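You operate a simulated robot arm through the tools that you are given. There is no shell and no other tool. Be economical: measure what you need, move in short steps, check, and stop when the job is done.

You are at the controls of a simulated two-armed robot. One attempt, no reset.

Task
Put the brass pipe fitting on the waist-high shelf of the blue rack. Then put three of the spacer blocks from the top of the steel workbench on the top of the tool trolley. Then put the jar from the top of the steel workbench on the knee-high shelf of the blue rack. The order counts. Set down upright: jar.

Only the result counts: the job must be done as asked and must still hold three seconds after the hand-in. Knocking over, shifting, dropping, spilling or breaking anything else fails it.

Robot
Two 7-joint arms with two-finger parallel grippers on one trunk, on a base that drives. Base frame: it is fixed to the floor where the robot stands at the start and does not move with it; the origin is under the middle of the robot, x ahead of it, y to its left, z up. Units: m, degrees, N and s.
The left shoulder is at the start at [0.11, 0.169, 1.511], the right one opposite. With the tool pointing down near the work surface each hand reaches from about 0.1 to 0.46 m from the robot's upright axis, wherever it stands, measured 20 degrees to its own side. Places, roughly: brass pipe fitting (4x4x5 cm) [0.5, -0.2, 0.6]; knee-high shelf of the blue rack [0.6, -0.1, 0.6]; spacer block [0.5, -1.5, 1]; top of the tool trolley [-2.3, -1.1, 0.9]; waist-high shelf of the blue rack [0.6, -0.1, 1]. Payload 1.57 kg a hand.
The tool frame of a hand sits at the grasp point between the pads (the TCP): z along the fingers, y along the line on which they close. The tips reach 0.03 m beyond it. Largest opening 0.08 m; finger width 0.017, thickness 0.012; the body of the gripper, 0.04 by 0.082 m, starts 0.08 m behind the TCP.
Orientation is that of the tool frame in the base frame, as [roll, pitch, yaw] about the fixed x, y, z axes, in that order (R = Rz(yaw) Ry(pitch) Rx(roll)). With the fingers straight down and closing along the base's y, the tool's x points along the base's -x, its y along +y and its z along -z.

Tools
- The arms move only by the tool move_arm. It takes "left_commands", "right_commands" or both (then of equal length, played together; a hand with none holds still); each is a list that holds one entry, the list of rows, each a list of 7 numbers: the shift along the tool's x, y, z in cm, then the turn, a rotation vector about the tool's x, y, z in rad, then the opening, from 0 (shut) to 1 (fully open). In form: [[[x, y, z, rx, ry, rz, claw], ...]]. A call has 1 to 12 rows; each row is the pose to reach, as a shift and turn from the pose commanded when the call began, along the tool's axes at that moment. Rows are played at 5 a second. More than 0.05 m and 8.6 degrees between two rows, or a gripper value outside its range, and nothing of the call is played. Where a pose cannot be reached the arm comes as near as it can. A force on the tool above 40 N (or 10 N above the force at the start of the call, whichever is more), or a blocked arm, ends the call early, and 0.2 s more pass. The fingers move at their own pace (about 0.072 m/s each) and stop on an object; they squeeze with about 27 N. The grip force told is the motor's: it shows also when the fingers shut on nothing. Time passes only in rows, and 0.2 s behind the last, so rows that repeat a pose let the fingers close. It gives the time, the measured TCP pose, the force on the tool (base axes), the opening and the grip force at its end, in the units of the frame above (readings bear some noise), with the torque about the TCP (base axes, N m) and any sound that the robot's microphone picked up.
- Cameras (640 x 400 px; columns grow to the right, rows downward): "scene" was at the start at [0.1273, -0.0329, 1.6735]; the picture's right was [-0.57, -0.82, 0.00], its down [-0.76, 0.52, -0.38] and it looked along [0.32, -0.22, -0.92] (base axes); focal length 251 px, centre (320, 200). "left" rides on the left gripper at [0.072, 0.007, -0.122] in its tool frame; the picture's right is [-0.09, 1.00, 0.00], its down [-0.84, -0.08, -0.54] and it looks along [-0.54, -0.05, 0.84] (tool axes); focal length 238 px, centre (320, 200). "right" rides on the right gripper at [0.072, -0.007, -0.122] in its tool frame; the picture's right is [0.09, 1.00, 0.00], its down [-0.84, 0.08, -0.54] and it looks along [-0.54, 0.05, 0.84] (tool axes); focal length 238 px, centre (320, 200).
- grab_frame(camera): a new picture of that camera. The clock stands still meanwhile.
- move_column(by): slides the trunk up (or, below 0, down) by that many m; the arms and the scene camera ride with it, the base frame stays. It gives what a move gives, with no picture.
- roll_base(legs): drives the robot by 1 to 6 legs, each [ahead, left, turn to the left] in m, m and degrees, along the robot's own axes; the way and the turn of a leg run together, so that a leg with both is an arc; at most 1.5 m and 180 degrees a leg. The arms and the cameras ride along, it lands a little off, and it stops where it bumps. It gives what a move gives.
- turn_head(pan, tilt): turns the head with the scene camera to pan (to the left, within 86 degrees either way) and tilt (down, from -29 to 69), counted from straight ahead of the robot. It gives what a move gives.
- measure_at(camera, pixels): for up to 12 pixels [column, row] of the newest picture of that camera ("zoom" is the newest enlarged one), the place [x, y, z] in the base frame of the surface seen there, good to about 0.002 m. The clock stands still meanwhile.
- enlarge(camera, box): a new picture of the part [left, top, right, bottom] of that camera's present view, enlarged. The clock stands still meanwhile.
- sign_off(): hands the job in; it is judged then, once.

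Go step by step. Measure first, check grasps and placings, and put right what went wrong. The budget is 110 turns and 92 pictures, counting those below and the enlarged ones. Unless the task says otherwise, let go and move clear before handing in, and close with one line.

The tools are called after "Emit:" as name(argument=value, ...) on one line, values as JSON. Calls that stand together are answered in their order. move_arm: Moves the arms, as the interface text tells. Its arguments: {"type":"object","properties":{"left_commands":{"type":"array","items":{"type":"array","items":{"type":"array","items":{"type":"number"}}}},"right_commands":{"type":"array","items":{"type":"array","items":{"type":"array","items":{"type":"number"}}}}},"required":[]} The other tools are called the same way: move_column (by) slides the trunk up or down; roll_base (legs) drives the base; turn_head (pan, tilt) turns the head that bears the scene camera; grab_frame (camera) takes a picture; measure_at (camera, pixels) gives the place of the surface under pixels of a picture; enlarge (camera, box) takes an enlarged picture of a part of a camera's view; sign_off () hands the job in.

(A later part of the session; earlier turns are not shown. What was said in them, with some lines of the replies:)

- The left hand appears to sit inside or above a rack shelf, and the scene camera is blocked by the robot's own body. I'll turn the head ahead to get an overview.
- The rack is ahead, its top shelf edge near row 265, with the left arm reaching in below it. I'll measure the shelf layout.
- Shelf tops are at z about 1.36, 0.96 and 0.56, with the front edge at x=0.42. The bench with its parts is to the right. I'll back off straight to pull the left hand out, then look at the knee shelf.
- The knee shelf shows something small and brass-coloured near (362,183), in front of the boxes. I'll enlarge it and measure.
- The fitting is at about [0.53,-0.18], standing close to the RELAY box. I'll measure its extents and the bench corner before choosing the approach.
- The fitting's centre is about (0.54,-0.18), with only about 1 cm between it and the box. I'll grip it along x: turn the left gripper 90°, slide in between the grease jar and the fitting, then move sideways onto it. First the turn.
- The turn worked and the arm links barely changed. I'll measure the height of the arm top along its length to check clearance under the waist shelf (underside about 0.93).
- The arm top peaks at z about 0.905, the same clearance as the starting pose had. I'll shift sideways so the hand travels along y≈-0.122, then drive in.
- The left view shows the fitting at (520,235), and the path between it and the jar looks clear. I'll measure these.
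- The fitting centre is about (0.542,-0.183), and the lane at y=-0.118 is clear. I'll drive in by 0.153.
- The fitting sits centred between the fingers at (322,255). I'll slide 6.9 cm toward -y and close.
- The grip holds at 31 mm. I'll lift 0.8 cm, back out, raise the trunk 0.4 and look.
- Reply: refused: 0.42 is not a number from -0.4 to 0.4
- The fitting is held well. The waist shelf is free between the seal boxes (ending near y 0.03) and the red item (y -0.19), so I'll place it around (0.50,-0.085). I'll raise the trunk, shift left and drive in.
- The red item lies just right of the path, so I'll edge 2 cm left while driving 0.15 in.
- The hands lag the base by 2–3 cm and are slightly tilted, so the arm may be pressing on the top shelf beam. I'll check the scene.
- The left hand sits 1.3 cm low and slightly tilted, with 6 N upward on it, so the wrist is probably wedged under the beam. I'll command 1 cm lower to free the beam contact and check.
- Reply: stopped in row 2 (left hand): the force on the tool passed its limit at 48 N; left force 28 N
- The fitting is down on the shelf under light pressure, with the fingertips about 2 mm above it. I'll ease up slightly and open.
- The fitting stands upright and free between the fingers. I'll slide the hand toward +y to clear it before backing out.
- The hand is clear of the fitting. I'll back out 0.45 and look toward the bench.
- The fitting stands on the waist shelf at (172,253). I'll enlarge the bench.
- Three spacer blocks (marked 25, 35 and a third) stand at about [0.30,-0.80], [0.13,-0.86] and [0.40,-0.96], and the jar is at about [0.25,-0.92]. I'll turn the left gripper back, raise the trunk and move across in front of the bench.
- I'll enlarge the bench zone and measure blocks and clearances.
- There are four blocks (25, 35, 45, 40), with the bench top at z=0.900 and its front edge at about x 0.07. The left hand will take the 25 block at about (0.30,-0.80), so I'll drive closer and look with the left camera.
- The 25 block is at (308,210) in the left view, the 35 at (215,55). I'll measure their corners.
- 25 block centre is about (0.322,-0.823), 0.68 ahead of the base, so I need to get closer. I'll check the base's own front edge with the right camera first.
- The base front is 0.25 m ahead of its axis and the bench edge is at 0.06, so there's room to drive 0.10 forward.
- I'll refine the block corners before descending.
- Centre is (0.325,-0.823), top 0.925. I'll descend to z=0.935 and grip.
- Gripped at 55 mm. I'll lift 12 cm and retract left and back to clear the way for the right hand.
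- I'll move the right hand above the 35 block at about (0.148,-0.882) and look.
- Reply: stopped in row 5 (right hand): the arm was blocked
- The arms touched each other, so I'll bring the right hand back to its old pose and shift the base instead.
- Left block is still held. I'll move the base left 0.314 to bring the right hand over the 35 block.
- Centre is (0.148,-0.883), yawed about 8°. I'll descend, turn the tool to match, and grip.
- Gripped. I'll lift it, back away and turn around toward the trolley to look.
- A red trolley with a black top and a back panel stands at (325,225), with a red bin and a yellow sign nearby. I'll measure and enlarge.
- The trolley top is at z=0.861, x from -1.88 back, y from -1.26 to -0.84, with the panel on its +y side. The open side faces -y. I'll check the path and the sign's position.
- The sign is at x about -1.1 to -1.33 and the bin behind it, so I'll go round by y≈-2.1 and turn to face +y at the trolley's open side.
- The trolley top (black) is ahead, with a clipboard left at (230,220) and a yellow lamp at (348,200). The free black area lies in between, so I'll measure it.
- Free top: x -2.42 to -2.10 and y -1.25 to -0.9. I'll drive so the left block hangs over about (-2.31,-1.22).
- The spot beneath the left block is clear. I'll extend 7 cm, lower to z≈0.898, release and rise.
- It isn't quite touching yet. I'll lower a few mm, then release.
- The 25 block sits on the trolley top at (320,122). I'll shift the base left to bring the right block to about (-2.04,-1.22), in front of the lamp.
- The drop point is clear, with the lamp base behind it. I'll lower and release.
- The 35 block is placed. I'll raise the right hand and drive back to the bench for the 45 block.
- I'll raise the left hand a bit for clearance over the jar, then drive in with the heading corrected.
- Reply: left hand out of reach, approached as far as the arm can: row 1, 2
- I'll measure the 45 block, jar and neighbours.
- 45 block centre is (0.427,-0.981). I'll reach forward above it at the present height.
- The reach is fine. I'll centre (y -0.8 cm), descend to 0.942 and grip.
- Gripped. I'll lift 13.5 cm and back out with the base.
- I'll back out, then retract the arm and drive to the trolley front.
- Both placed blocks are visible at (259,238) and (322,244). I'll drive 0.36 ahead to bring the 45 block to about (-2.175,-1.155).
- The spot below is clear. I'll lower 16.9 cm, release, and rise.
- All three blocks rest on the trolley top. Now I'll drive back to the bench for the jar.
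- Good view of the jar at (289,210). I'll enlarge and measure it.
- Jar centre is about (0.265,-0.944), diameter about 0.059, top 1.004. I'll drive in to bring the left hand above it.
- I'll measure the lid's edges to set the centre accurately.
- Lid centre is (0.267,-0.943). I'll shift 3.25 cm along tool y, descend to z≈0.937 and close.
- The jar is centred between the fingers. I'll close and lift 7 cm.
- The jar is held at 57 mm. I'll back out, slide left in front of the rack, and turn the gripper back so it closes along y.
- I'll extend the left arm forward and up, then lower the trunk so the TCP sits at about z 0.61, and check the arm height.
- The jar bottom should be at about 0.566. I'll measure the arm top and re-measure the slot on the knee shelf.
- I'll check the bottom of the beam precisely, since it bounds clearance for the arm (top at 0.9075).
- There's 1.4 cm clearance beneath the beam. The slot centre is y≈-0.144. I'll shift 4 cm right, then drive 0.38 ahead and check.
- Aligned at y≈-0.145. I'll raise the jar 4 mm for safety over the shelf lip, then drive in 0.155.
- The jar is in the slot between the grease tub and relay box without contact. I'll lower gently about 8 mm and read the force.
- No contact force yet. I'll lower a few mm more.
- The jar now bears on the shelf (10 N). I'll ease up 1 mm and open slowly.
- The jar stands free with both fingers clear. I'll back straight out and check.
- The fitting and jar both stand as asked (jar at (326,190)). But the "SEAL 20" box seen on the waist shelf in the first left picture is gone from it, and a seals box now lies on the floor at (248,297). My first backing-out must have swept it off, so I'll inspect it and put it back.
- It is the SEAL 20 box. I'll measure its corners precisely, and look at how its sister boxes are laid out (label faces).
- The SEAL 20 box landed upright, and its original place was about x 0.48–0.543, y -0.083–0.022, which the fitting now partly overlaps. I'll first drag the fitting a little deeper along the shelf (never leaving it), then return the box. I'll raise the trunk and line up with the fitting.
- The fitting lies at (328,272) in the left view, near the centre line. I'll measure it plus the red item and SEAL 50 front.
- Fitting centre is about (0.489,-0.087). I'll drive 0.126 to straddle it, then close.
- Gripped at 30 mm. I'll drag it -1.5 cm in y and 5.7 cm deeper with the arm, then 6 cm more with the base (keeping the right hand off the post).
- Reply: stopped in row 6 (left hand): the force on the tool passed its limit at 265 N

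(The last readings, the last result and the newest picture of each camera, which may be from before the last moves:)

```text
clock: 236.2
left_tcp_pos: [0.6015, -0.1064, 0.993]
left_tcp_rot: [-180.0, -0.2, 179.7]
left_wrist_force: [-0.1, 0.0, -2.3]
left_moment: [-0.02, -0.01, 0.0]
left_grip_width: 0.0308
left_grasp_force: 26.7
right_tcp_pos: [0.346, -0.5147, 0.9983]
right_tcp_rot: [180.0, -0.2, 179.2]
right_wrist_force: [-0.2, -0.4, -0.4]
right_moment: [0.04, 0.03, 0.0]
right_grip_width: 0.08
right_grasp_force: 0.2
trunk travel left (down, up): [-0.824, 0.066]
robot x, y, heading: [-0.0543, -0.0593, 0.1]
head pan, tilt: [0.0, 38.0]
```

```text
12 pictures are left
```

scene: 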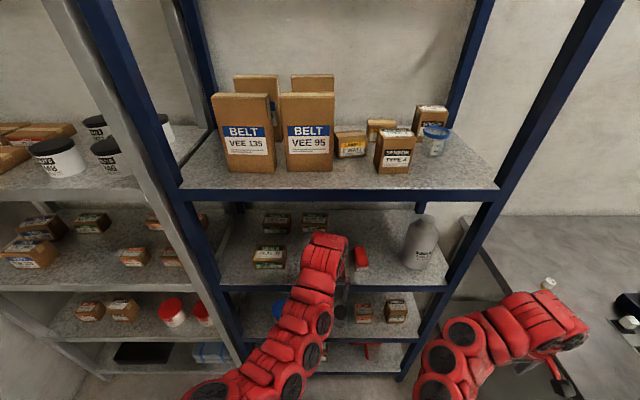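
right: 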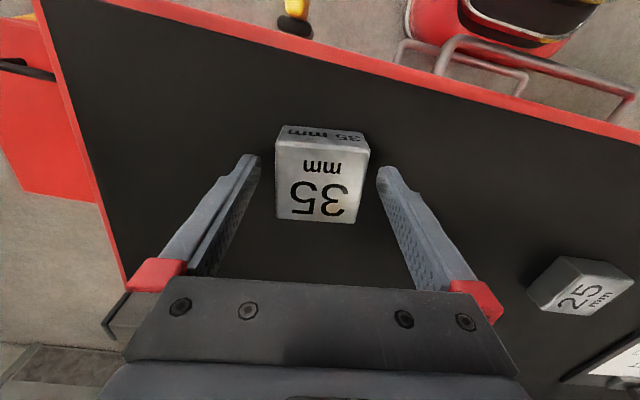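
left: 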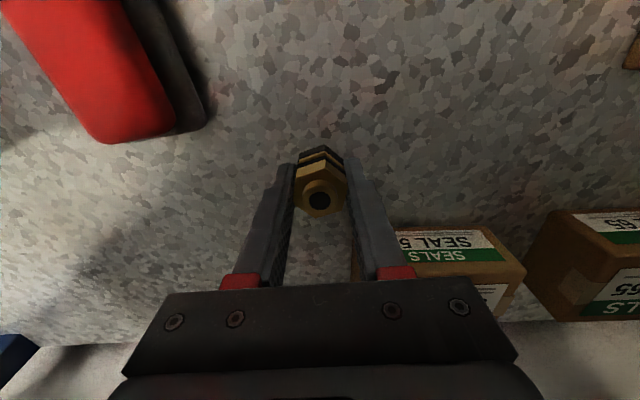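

The fitting is now at (0.60,-0.106), clear of the box's old footprint. I'll open and back straight out.

Emit:
move_arm(left_commands=[[[0, 0, 0, 0, 0, 0, 0.5], [0, 0, 0, 0, 0, 0, 0.8], [0, 0, 0, 0, 0, 0, 1], [0, 0, 0, 0, 0, 0, 1]]])

Emit:
roll_base(legs=[[-0.15, 0, 0], [-0.4, 0, 0]])

Emit:
grab_frame(camera="scene")

```text
clock: 237.2
left_tcp_pos: [0.6009, -0.1064, 0.9928]
left_tcp_rot: [179.9, -0.2, 179.8]
left_wrist_force: [-0.4, -0.4, 0.0]
left_moment: [-0.04, -0.02, 0.04]
left_grip_width: 0.0801
left_grasp_force: 0.0
right_tcp_pos: [0.3471, -0.5159, 0.9984]
right_tcp_rot: [180.0, -0.2, 179.2]
right_wrist_force: [0.3, -0.5, 0.7]
right_moment: [0.0, -0.02, -0.04]
right_grip_width: 0.08
right_grasp_force: 0.0
trunk travel left (down, up): [-0.824, 0.066]
robot x, y, heading: [-0.0543, -0.0571, -0.1]
head pan, tilt: [0.0, 38.0]
```

```text
clock: 238.4
left_tcp_pos: [0.5186, -0.1053, 0.9902]
left_tcp_rot: [-180.0, 0.0, -179.8]
left_wrist_force: [-4.6, 1.8, 63.2]
left_moment: [0.56, 0.21, -0.12]
left_grip_width: 0.0746
left_grasp_force: 0.1
right_tcp_pos: [0.257, -0.5189, 0.995]
right_tcp_rot: [179.9, -0.7, 178.9]
right_wrist_force: [-0.2, 0.2, -0.3]
right_moment: [-0.03, 0.0, -0.02]
right_grip_width: 0.0804
right_grasp_force: 0.1
trunk travel left (down, up): [-0.824, 0.066]
robot x, y, heading: [-0.147, -0.0587, -0.4]
head pan, tilt: [0.0, 38.0]
stopped in leg 1: the force on the tool passed its limit at 155 N (the readings are from after the stop); the commanded pose is now the measured one
```

```text
11 pictures are left
```

scene: 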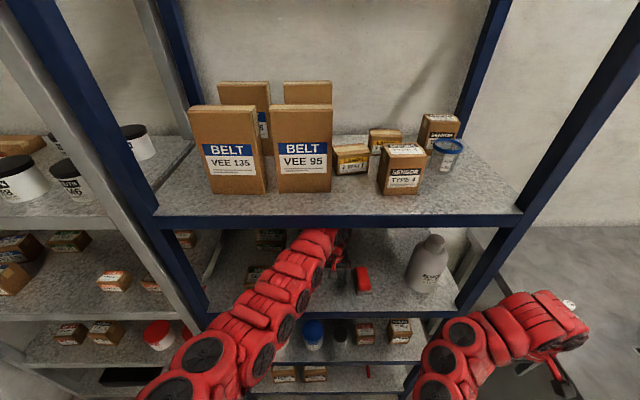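

The extended forearm is wedged under the beam, pushing the fingertips on the shelf. I'll measure the arm height near the beam to see how to free it.

Emit:
measure_at(camera="scene", pixels=[[318, 232], [310, 240], [300, 250], [290, 262], [280, 275], [265, 290], [250, 305], [235, 320], [340, 218], [345, 235], [363, 280], [340, 262]])

Emit:
grab_frame(camera="left")

```text
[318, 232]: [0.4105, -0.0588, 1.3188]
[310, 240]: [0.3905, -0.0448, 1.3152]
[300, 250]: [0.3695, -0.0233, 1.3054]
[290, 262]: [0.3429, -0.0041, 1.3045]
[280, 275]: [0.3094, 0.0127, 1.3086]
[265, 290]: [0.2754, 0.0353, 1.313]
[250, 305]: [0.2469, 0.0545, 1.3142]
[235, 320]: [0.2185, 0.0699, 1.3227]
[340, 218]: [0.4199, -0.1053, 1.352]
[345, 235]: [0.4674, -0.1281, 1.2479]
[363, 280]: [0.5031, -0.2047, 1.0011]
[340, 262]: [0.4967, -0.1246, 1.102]
```

```text
10 pictures are left
```

left: 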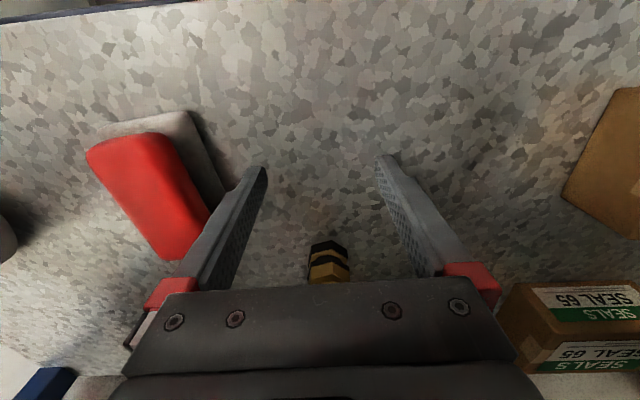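

The wrist top is at 1.319, right under the beam (about 1.324), so retracting the arm itself will fold it lower. I'll narrow the fingers, away from the red item, and retract in small steps.

Emit:
move_arm(left_commands=[[[0, 0, 0, 0, 0, 0, 0.6], [0.5, 0, 0, 0, 0, 0, 0.5], [1, 0, 0, 0, 0, 0, 0.5], [2, 0, 0, 0, 0, 0, 0.5], [3, 0, 0, 0, 0, 0, 0.5], [4, 0, 0, 0, 0, 0, 0.5], [5, 0, -0.1, 0, 0, 0, 0.5], [6, 0, -0.2, 0, 0, 0, 0.5], [7, 0, -0.3, 0, 0, 0, 0.5]]])

```text
clock: 240.4
left_tcp_pos: [0.4421, -0.1038, 0.9967]
left_tcp_rot: [-179.9, 0.4, -179.9]
left_wrist_force: [-0.4, -0.4, 0.1]
left_moment: [0.03, -0.02, 0.0]
left_grip_width: 0.0401
left_grasp_force: 0.0
right_tcp_pos: [0.2526, -0.5173, 0.9982]
right_tcp_rot: [180.0, -0.2, 179.0]
right_wrist_force: [-0.8, -0.2, 0.3]
right_moment: [0.0, -0.03, 0.0]
right_grip_width: 0.08
right_grasp_force: 0.1
trunk travel left (down, up): [-0.824, 0.066]
robot x, y, heading: [-0.1456, -0.0579, -0.7]
head pan, tilt: [0.0, 38.0]
```

Freed, with no force. I'll back out, move the arm a little left, lower the trunk, and approach the fallen box.

Emit:
roll_base(legs=[[-0.35, 0, 0.6]])

Emit:
move_arm(left_commands=[[[0, 4, 0, 0, 0, 0, 0.8], [0, 8, 0, 0, 0, 0, 1], [0, 8, 0, 0, -0.007, 0, 1]]])

Emit:
move_column(by=-0.4)

Emit:
move_column(by=-0.4)

Emit:
roll_base(legs=[[0, 0.3, 0], [0.2, 0, 0]])

Emit:
grab_frame(camera="left")

```text
clock: 242.6
left_tcp_pos: [0.0916, -0.1003, 0.9968]
left_tcp_rot: [-180.0, 0.5, -179.4]
left_wrist_force: [0.0, 0.5, -0.2]
left_moment: [-0.04, 0.0, 0.01]
left_grip_width: 0.0397
left_grasp_force: 0.0
right_tcp_pos: [-0.0965, -0.5135, 0.9987]
right_tcp_rot: [-180.0, -0.2, 179.4]
right_wrist_force: [1.1, 0.5, 0.0]
right_moment: [-0.02, -0.04, -0.03]
right_grip_width: 0.08
right_grasp_force: 0.1
trunk travel left (down, up): [-0.824, 0.066]
robot x, y, heading: [-0.4963, -0.0593, 0.1]
head pan, tilt: [0.0, 38.0]
```

```text
clock: 243.4
left_tcp_pos: [0.0911, -0.02, 0.9975]
left_tcp_rot: [180.0, 0.8, -179.6]
left_wrist_force: [0.3, 0.0, 1.1]
left_moment: [-0.01, 0.01, 0.01]
left_grip_width: 0.0802
left_grasp_force: 0.0
right_tcp_pos: [-0.0968, -0.5147, 0.9987]
right_tcp_rot: [179.9, -0.1, 179.5]
right_wrist_force: [-1.3, 0.6, 0.3]
right_moment: [-0.01, 0.01, -0.01]
right_grip_width: 0.0799
right_grasp_force: 0.0
trunk travel left (down, up): [-0.824, 0.066]
robot x, y, heading: [-0.4998, -0.0564, -0.1]
head pan, tilt: [0.0, 38.0]
```

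```text
clock: 247.3
left_tcp_pos: [0.0915, -0.0191, 0.5973]
left_tcp_rot: [-179.9, 0.8, -179.5]
left_wrist_force: [0.0, 0.2, 0.2]
left_moment: [0.01, 0.0, 0.01]
left_grip_width: 0.08
left_grasp_force: 0.0
right_tcp_pos: [-0.0975, -0.5136, 0.5978]
right_tcp_rot: [180.0, -0.2, 179.4]
right_wrist_force: [-0.3, -0.3, -0.2]
right_moment: [0.03, -0.01, -0.02]
right_grip_width: 0.0799
right_grasp_force: 0.1
trunk travel left (down, up): [-0.424, 0.466]
robot x, y, heading: [-0.5053, -0.0573, 0.2]
head pan, tilt: [0.0, 38.0]
```

```text
clock: 251.1
left_tcp_pos: [0.0921, -0.0192, 0.1976]
left_tcp_rot: [-179.9, 0.8, -179.5]
left_wrist_force: [0.5, -0.2, -0.3]
left_moment: [0.0, -0.03, -0.04]
left_grip_width: 0.0797
left_grasp_force: 0.0
right_tcp_pos: [-0.0969, -0.5147, 0.1979]
right_tcp_rot: [-180.0, -0.2, 179.4]
right_wrist_force: [-0.9, 0.0, 0.9]
right_moment: [0.01, 0.0, -0.01]
right_grip_width: 0.08
right_grasp_force: 0.1
trunk travel left (down, up): [-0.024, 0.866]
robot x, y, heading: [-0.4997, -0.0561, 0.0]
head pan, tilt: [0.0, 38.0]
```

```text
clock: 254.3
left_tcp_pos: [0.2882, 0.2799, 0.1956]
left_tcp_rot: [-179.9, 0.7, -179.6]
left_wrist_force: [0.9, 0.4, 0.0]
left_moment: [0.02, 0.0, -0.01]
left_grip_width: 0.08
left_grasp_force: 0.0
right_tcp_pos: [0.099, -0.2142, 0.1989]
right_tcp_rot: [-180.0, -0.2, 179.4]
right_wrist_force: [0.4, 0.5, 0.2]
right_moment: [0.01, 0.0, 0.0]
right_grip_width: 0.08
right_grasp_force: 0.1
trunk travel left (down, up): [-0.024, 0.866]
robot x, y, heading: [-0.3004, 0.2408, 0.0]
head pan, tilt: [0.0, 38.0]
```

```text
9 pictures are left
```

left: 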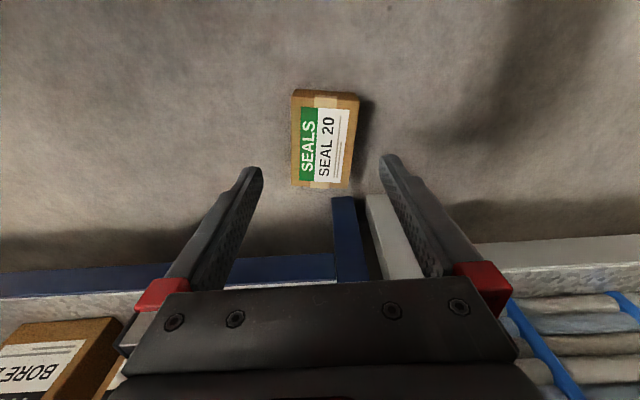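

Box in view at (325,140). I'll measure its top corners.

Emit:
measure_at(camera="left", pixels=[[294, 100], [357, 104], [349, 185], [294, 183], [325, 143], [294, 140], [353, 145], [325, 105], [322, 183]])

```text
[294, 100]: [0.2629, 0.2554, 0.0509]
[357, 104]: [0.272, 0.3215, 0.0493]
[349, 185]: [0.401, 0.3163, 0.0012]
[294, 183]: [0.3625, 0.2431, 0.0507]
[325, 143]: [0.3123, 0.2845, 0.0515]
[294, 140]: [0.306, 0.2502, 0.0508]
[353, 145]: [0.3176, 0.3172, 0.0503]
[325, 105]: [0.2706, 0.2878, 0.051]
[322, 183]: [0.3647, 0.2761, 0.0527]
```

Box centre is about (0.315,0.282), its long axis turned -7°, width 67 mm. I'll align and descend without closing, then check.

Emit:
move_arm(left_commands=[[[-1.2, 0.2, 1, 0, 0.006, 0.065, 1], [-2.5, 0.2, 3, 0, 0.013, 0.13, 1], [-2.5, 0.2, 6, 0, 0.013, 0.13, 1], [-2.5, 0.2, 9, 0, 0.013, 0.13, 1], [-2.5, 0.2, 11, 0, 0.013, 0.13, 1], [-2.5, 0.2, 11, 0, 0.013, 0.13, 1]]])

Emit:
grab_frame(camera="left")

```text
clock: 255.7
left_tcp_pos: [0.3123, 0.2814, 0.0875]
left_tcp_rot: [-179.9, 0.0, 172.8]
left_wrist_force: [0.6, 0.3, -0.3]
left_moment: [0.01, 0.01, 0.01]
left_grip_width: 0.0801
left_grasp_force: 0.0
right_tcp_pos: [0.099, -0.2148, 0.1984]
right_tcp_rot: [180.0, -0.2, 179.4]
right_wrist_force: [-0.9, 0.6, 0.4]
right_moment: [-0.02, -0.01, 0.0]
right_grip_width: 0.08
right_grasp_force: 0.0
trunk travel left (down, up): [-0.024, 0.866]
robot x, y, heading: [-0.3036, 0.2444, 0.2]
head pan, tilt: [0.0, 38.0]
```

```text
8 pictures are left
```

left: 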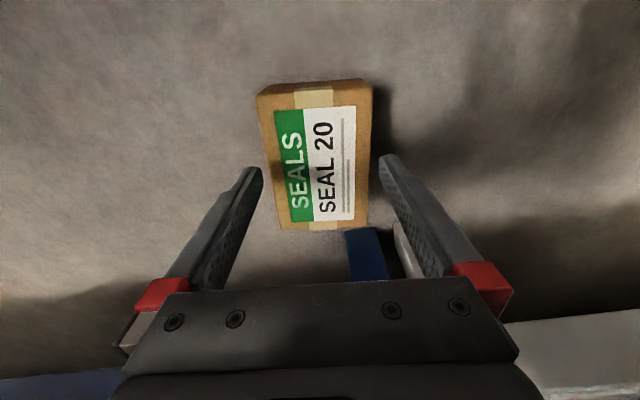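

It is well centred. I'll descend to z≈0.037 and close.

Emit:
move_arm(left_commands=[[[0, 0, 2, 0, 0, 0, 1], [0, 0, 4, 0, 0, 0, 1], [0, 0, 5, 0, 0, 0, 1], [0, 0, 5, 0, 0, 0, 1], [0, 0, 5, 0, 0, 0, 0.3], [0, 0, 5, 0, 0, 0, 0], [0, 0, 5, 0, 0, 0, 0], [0, 0, 4, 0, 0, 0, 0], [0, 0, 0, 0, 0, 0, 0], [0, 0, -4, 0, 0, 0, 0], [0, 0, -8, 0, 0, 0, 0], [0, 0, -11, 0, 0, 0, 0]]])

Emit:
grab_frame(camera="left")

```text
clock: 258.3
left_tcp_pos: [0.3122, 0.2826, 0.1951]
left_tcp_rot: [180.0, -0.1, 173.0]
left_wrist_force: [1.1, 0.0, -0.5]
left_moment: [0.0, 0.01, 0.04]
left_grip_width: 0.0746
left_grasp_force: 27.1
right_tcp_pos: [0.098, -0.2157, 0.1986]
right_tcp_rot: [-180.0, -0.2, 179.3]
right_wrist_force: [0.8, -0.3, 0.6]
right_moment: [-0.02, 0.0, -0.01]
right_grip_width: 0.08
right_grasp_force: 0.1
trunk travel left (down, up): [-0.024, 0.866]
robot x, y, heading: [-0.3007, 0.2438, 0.1]
head pan, tilt: [0.0, 38.0]
```

```text
7 pictures are left
```

left: 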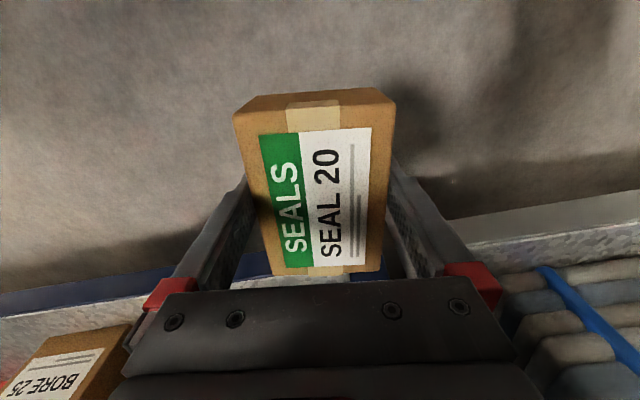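

The box is held. I'll back away, raise the trunk, and turn the tool +97° so the box regains its original orientation.

Emit:
roll_base(legs=[[-0.25, -0.25, 0]])

Emit:
move_column(by=0.4)

Emit:
move_column(by=0.4)

Emit:
move_arm(left_commands=[[[0, 0, 0, 0, 0, -0.141, 0], [0, 0, 0, 0, 0, -0.282, 0], [0, 0, 0, 0, 0, -0.423, 0], [0, 0, 0, 0, 0, -0.564, 0], [0, 0, 0, 0, 0, -0.705, 0], [0, 0, 0, 0, 0, -0.846, 0], [0, 0, 0, 0, 0, -0.987, 0], [0, 0, 0, 0, 0, -1.128, 0], [0, 0, 0, 0, 0, -1.269, 0], [0, 0, 0, 0, 0, -1.41, 0], [0, 0, 0, 0, 0, -1.551, 0], [0, 0, 0, 0, 0, -1.692, 0]]])

```text
clock: 260.6
left_tcp_pos: [0.0676, 0.0296, 0.1947]
left_tcp_rot: [180.0, -0.1, 172.9]
left_wrist_force: [0.1, -0.1, -0.7]
left_moment: [-0.01, 0.04, 0.02]
left_grip_width: 0.0742
left_grasp_force: 27.2
right_tcp_pos: [-0.1474, -0.4683, 0.1979]
right_tcp_rot: [-180.0, -0.3, 179.2]
right_wrist_force: [-0.3, 0.2, -0.7]
right_moment: [0.01, -0.03, -0.01]
right_grip_width: 0.0801
right_grasp_force: 0.2
trunk travel left (down, up): [-0.024, 0.866]
robot x, y, heading: [-0.5481, -0.0138, 0.2]
head pan, tilt: [0.0, 38.0]
```

```text
clock: 264.4
left_tcp_pos: [0.0681, 0.0303, 0.5962]
left_tcp_rot: [180.0, 0.0, 172.9]
left_wrist_force: [0.5, 0.2, -0.3]
left_moment: [-0.06, 0.01, 0.01]
left_grip_width: 0.0746
left_grasp_force: 27.1
right_tcp_pos: [-0.1473, -0.4682, 0.5981]
right_tcp_rot: [180.0, -0.1, 179.4]
right_wrist_force: [-1.2, 0.7, -0.7]
right_moment: [-0.01, -0.01, 0.01]
right_grip_width: 0.0801
right_grasp_force: 0.1
trunk travel left (down, up): [-0.424, 0.466]
robot x, y, heading: [-0.5455, -0.0072, -0.0]
head pan, tilt: [0.0, 38.0]
```

```text
clock: 268.3
left_tcp_pos: [0.0677, 0.0304, 0.9952]
left_tcp_rot: [179.9, 0.0, 173.0]
left_wrist_force: [0.5, 0.4, -1.1]
left_moment: [-0.01, 0.03, 0.02]
left_grip_width: 0.0747
left_grasp_force: 26.7
right_tcp_pos: [-0.1469, -0.4681, 0.9981]
right_tcp_rot: [-180.0, -0.2, 179.3]
right_wrist_force: [0.0, 0.9, -0.1]
right_moment: [-0.01, 0.02, -0.02]
right_grip_width: 0.0799
right_grasp_force: 0.1
trunk travel left (down, up): [-0.824, 0.066]
robot x, y, heading: [-0.551, -0.0087, -0.1]
head pan, tilt: [0.0, 38.0]
```

```text
clock: 270.9
left_tcp_pos: [0.0673, 0.0295, 0.9955]
left_tcp_rot: [-180.0, -0.1, -90.1]
left_wrist_force: [-0.1, -0.5, -1.3]
left_moment: [-0.01, 0.02, 0.0]
left_grip_width: 0.0747
left_grasp_force: 26.8
right_tcp_pos: [-0.1459, -0.4671, 0.9979]
right_tcp_rot: [-180.0, -0.1, 179.3]
right_wrist_force: [0.3, -0.2, 0.1]
right_moment: [0.03, 0.03, 0.0]
right_grip_width: 0.0802
right_grasp_force: 0.0
trunk travel left (down, up): [-0.824, 0.066]
robot x, y, heading: [-0.5499, -0.0095, -0.1]
head pan, tilt: [0.0, 38.0]
```

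The box is oriented right (tool yaw -90). I'll lift 8 mm, shift right to y≈-0.03, and measure the arm's top before entering.

Emit:
move_arm(left_commands=[[[0, 0, -0.7, 0, 0, 0, 0], [0, 0, -0.7, 0, 0, 0, 0]]])

Emit:
roll_base(legs=[[0, -0.06, 0], [0.25, 0, 0]])

Emit:
grab_frame(camera="scene")

```text
clock: 271.5
left_tcp_pos: [0.0695, 0.0295, 1.0015]
left_tcp_rot: [180.0, 0.0, -90.0]
left_wrist_force: [-0.1, 0.6, -0.4]
left_moment: [-0.01, 0.05, 0.01]
left_grip_width: 0.0744
left_grasp_force: 26.6
right_tcp_pos: [-0.1469, -0.4695, 0.9979]
right_tcp_rot: [-180.0, -0.2, 179.3]
right_wrist_force: [-0.9, -0.1, -0.5]
right_moment: [0.0, 0.01, 0.02]
right_grip_width: 0.0802
right_grasp_force: 0.0
trunk travel left (down, up): [-0.824, 0.066]
robot x, y, heading: [-0.5514, -0.0117, 0.1]
head pan, tilt: [0.0, 38.0]
```

```text
clock: 273.9
left_tcp_pos: [0.3167, -0.0354, 1.0032]
left_tcp_rot: [-180.0, 0.1, -90.3]
left_wrist_force: [-0.2, -0.3, -1.0]
left_moment: [0.01, 0.03, 0.01]
left_grip_width: 0.0747
left_grasp_force: 26.7
right_tcp_pos: [0.0992, -0.5332, 0.9987]
right_tcp_rot: [180.0, -0.1, 179.1]
right_wrist_force: [-0.2, -0.4, 0.7]
right_moment: [0.0, 0.01, -0.01]
right_grip_width: 0.0801
right_grasp_force: 0.0
trunk travel left (down, up): [-0.824, 0.066]
robot x, y, heading: [-0.3043, -0.0711, -0.0]
head pan, tilt: [0.0, 38.0]
```

```text
6 pictures are left
```

scene: 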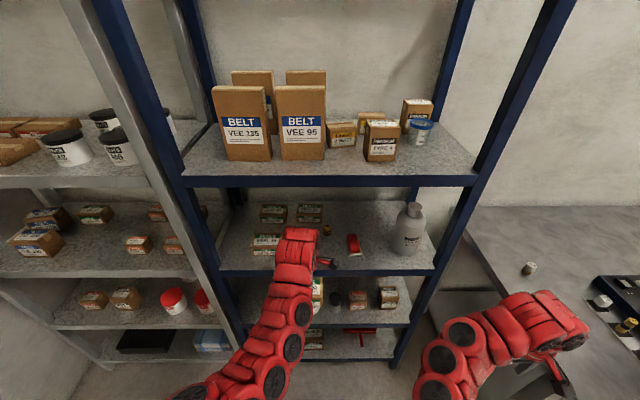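

Emit:
measure_at(camera="scene", pixels=[[299, 230], [297, 238], [294, 248], [292, 258], [290, 268], [285, 285], [278, 300], [270, 315], [328, 230], [330, 264], [352, 243], [300, 186]])

```text
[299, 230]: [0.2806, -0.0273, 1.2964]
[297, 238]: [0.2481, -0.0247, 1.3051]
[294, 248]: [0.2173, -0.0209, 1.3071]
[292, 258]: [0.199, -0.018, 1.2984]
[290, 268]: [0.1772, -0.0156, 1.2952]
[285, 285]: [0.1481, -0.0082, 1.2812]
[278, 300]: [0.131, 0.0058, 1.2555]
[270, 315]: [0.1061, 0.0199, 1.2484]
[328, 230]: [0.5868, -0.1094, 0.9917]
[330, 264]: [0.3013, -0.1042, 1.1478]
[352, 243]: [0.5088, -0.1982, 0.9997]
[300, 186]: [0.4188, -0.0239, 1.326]
```

The arm top of 1.307 leaves about 1.5 cm below the beam. I'll drive in to bring the box to (0.508,-0.030).

Emit:
roll_base(legs=[[0, 0.005, 0], [0.191, 0, 0]])

Emit:
grab_frame(camera="left")

```text
clock: 275.7
left_tcp_pos: [0.5067, -0.028, 1.0034]
left_tcp_rot: [-179.8, 0.1, -90.1]
left_wrist_force: [0.1, 0.8, -1.5]
left_moment: [-0.01, 0.01, 0.02]
left_grip_width: 0.0745
left_grasp_force: 26.6
right_tcp_pos: [0.2926, -0.5249, 0.9981]
right_tcp_rot: [-180.0, -0.3, 179.3]
right_wrist_force: [0.2, 0.7, -0.8]
right_moment: [0.0, 0.02, -0.02]
right_grip_width: 0.08
right_grasp_force: 0.1
trunk travel left (down, up): [-0.824, 0.066]
robot x, y, heading: [-0.1065, -0.0703, -0.4]
head pan, tilt: [0.0, 38.0]
```

```text
5 pictures are left
```

left: 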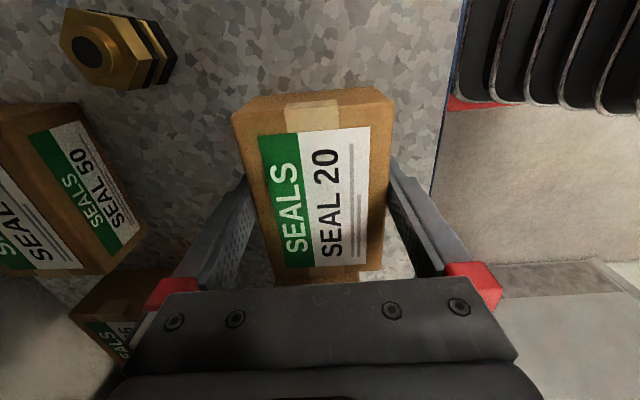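

The box is back over its original spot, clear of the others. I'll lower it until contact.

Emit:
move_arm(left_commands=[[[0, 0, 0.3, 0, 0, 0, 0], [0, 0, 0.55, 0, 0, 0, 0], [0, 0, 0.65, 0, 0, 0, 0], [0, 0, 0.65, 0, 0, 0, 0]]])

```text
clock: 276.7
left_tcp_pos: [0.5068, -0.0275, 0.9967]
left_tcp_rot: [-179.7, -0.1, -90.2]
left_wrist_force: [-0.4, -0.4, 22.6]
left_moment: [0.18, 0.34, -0.18]
left_grip_width: 0.0746
left_grasp_force: 26.5
right_tcp_pos: [0.2913, -0.5254, 0.9995]
right_tcp_rot: [180.0, -0.1, 179.1]
right_wrist_force: [-0.5, -0.2, 0.3]
right_moment: [-0.01, 0.0, 0.0]
right_grip_width: 0.0801
right_grasp_force: 0.0
trunk travel left (down, up): [-0.824, 0.066]
robot x, y, heading: [-0.1067, -0.0671, 0.0]
head pan, tilt: [0.0, 38.0]
```

Contact made (22 N). I'll ease up, open fully, and slide sideways toward -y off the box.

Emit:
move_arm(left_commands=[[[0, 0, -0.15, 0, 0, 0, 0], [0, 0, -0.15, 0, 0, 0, 1], [0, 0, -0.15, 0, 0, 0, 1], [0, 0, -0.15, 0, 0, 0, 1], [1.5, 0, -0.15, 0, 0, 0, 1], [3, 0, -0.15, 0, 0, 0, 1], [4.5, 0, -0.15, 0, 0, 0, 1], [6, 0, -0.15, 0, 0, 0, 1], [7, 0, -0.15, 0, 0, 0, 1], [8, 0, -0.15, 0, 0, 0, 1], [8, 0, -0.15, 0, 0, 0, 1]]])

Emit:
grab_frame(camera="left")

```text
clock: 279.1
left_tcp_pos: [0.5082, -0.1075, 0.9984]
left_tcp_rot: [-180.0, -0.1, -90.2]
left_wrist_force: [-0.1, 0.5, -0.3]
left_moment: [0.01, 0.01, 0.0]
left_grip_width: 0.08
left_grasp_force: 0.0
right_tcp_pos: [0.2933, -0.525, 0.9982]
right_tcp_rot: [179.9, -0.2, 179.2]
right_wrist_force: [-0.4, 0.3, 0.4]
right_moment: [0.0, -0.04, -0.02]
right_grip_width: 0.08
right_grasp_force: 0.1
trunk travel left (down, up): [-0.824, 0.066]
robot x, y, heading: [-0.1083, -0.0676, -0.1]
head pan, tilt: [0.0, 38.0]
```

```text
4 pictures are left
```

left: 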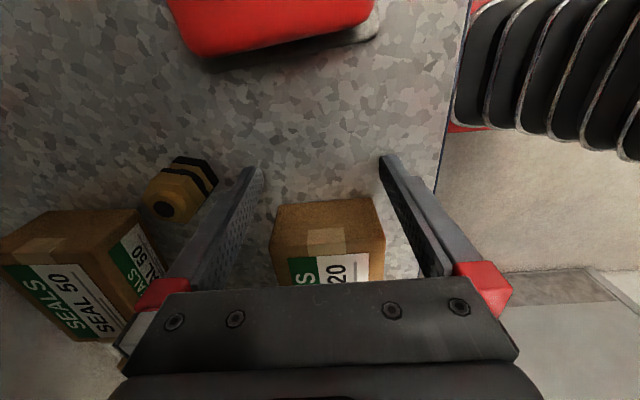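

The box stands free, the fingers clear it, and the fitting is untouched at (180,190). I'll back straight out and take a final look.

Emit:
roll_base(legs=[[-0.2, 0, 0], [-0.3, 0, 0]])

Emit:
move_column(by=-0.3)

Emit:
grab_frame(camera="scene")

Emit:
enlarge(camera="scene", box=[200, 80, 440, 230])

```text
clock: 282.4
left_tcp_pos: [0.0144, -0.1128, 0.998]
left_tcp_rot: [179.9, -0.1, -90.7]
left_wrist_force: [0.0, 0.5, 0.8]
left_moment: [-0.02, -0.02, -0.03]
left_grip_width: 0.0801
left_grasp_force: 0.1
right_tcp_pos: [-0.2056, -0.5279, 0.9991]
right_tcp_rot: [-180.0, -0.2, 178.5]
right_wrist_force: [-0.5, -0.4, -0.5]
right_moment: [0.04, -0.05, -0.02]
right_grip_width: 0.0802
right_grasp_force: 0.0
trunk travel left (down, up): [-0.824, 0.066]
robot x, y, heading: [-0.6019, -0.0662, -0.6]
head pan, tilt: [0.0, 38.0]
```

```text
clock: 285.4
left_tcp_pos: [0.014, -0.1131, 0.6969]
left_tcp_rot: [180.0, 0.0, -90.7]
left_wrist_force: [-0.3, -0.4, -0.1]
left_moment: [0.01, 0.02, 0.02]
left_grip_width: 0.08
left_grasp_force: 0.1
right_tcp_pos: [-0.2042, -0.5271, 0.6984]
right_tcp_rot: [-179.9, -0.3, 178.6]
right_wrist_force: [0.3, -0.4, 0.3]
right_moment: [-0.02, 0.0, 0.01]
right_grip_width: 0.0803
right_grasp_force: 0.1
trunk travel left (down, up): [-0.524, 0.366]
robot x, y, heading: [-0.6036, -0.0651, -0.6]
head pan, tilt: [0.0, 38.0]
```

```text
3 pictures are left
```

scene: 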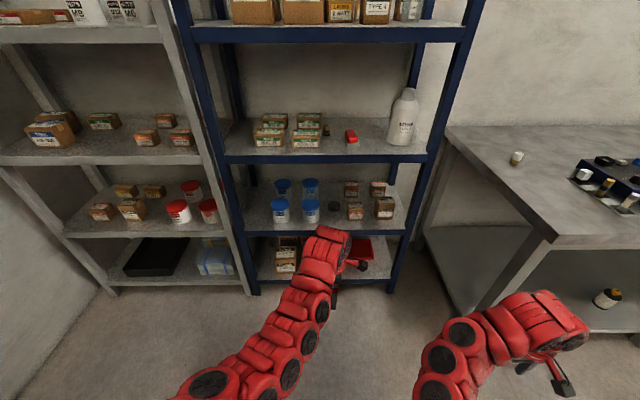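

```text
2.67 times, centred on (320, 155) of scene
```

zoom: 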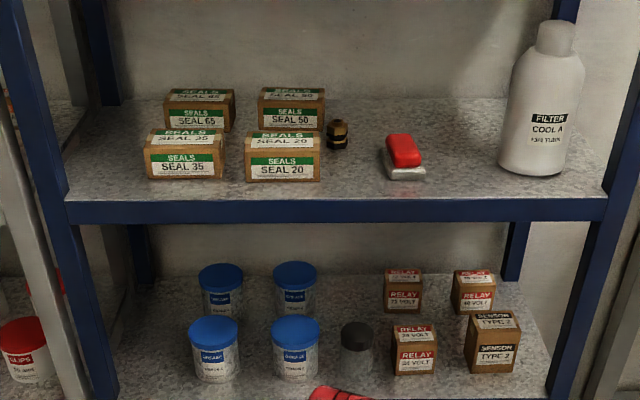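

The final picture shows the fitting on the waist shelf at (338,133), the jar upright on the knee shelf at (357,345), and SEAL 20 back in its row at (283,158). The three blocks were left standing on the trolley top, and both hands are empty and clear, so I'm handing in.

Emit:
sign_off()

```text
The job is handed in.
```

The fitting is on the waist-high shelf, three spacer blocks (25, 35 and 45 mm) are on the trolley top, and the jar is upright on the knee-high shelf. While first backing out I knocked the "SEAL 20" box off the waist shelf. I put it back as near to its original spot as I could work out, after dragging the fitting deeper along the shelf to make room, so the "nothing else disturbed" condition was broken for a time.
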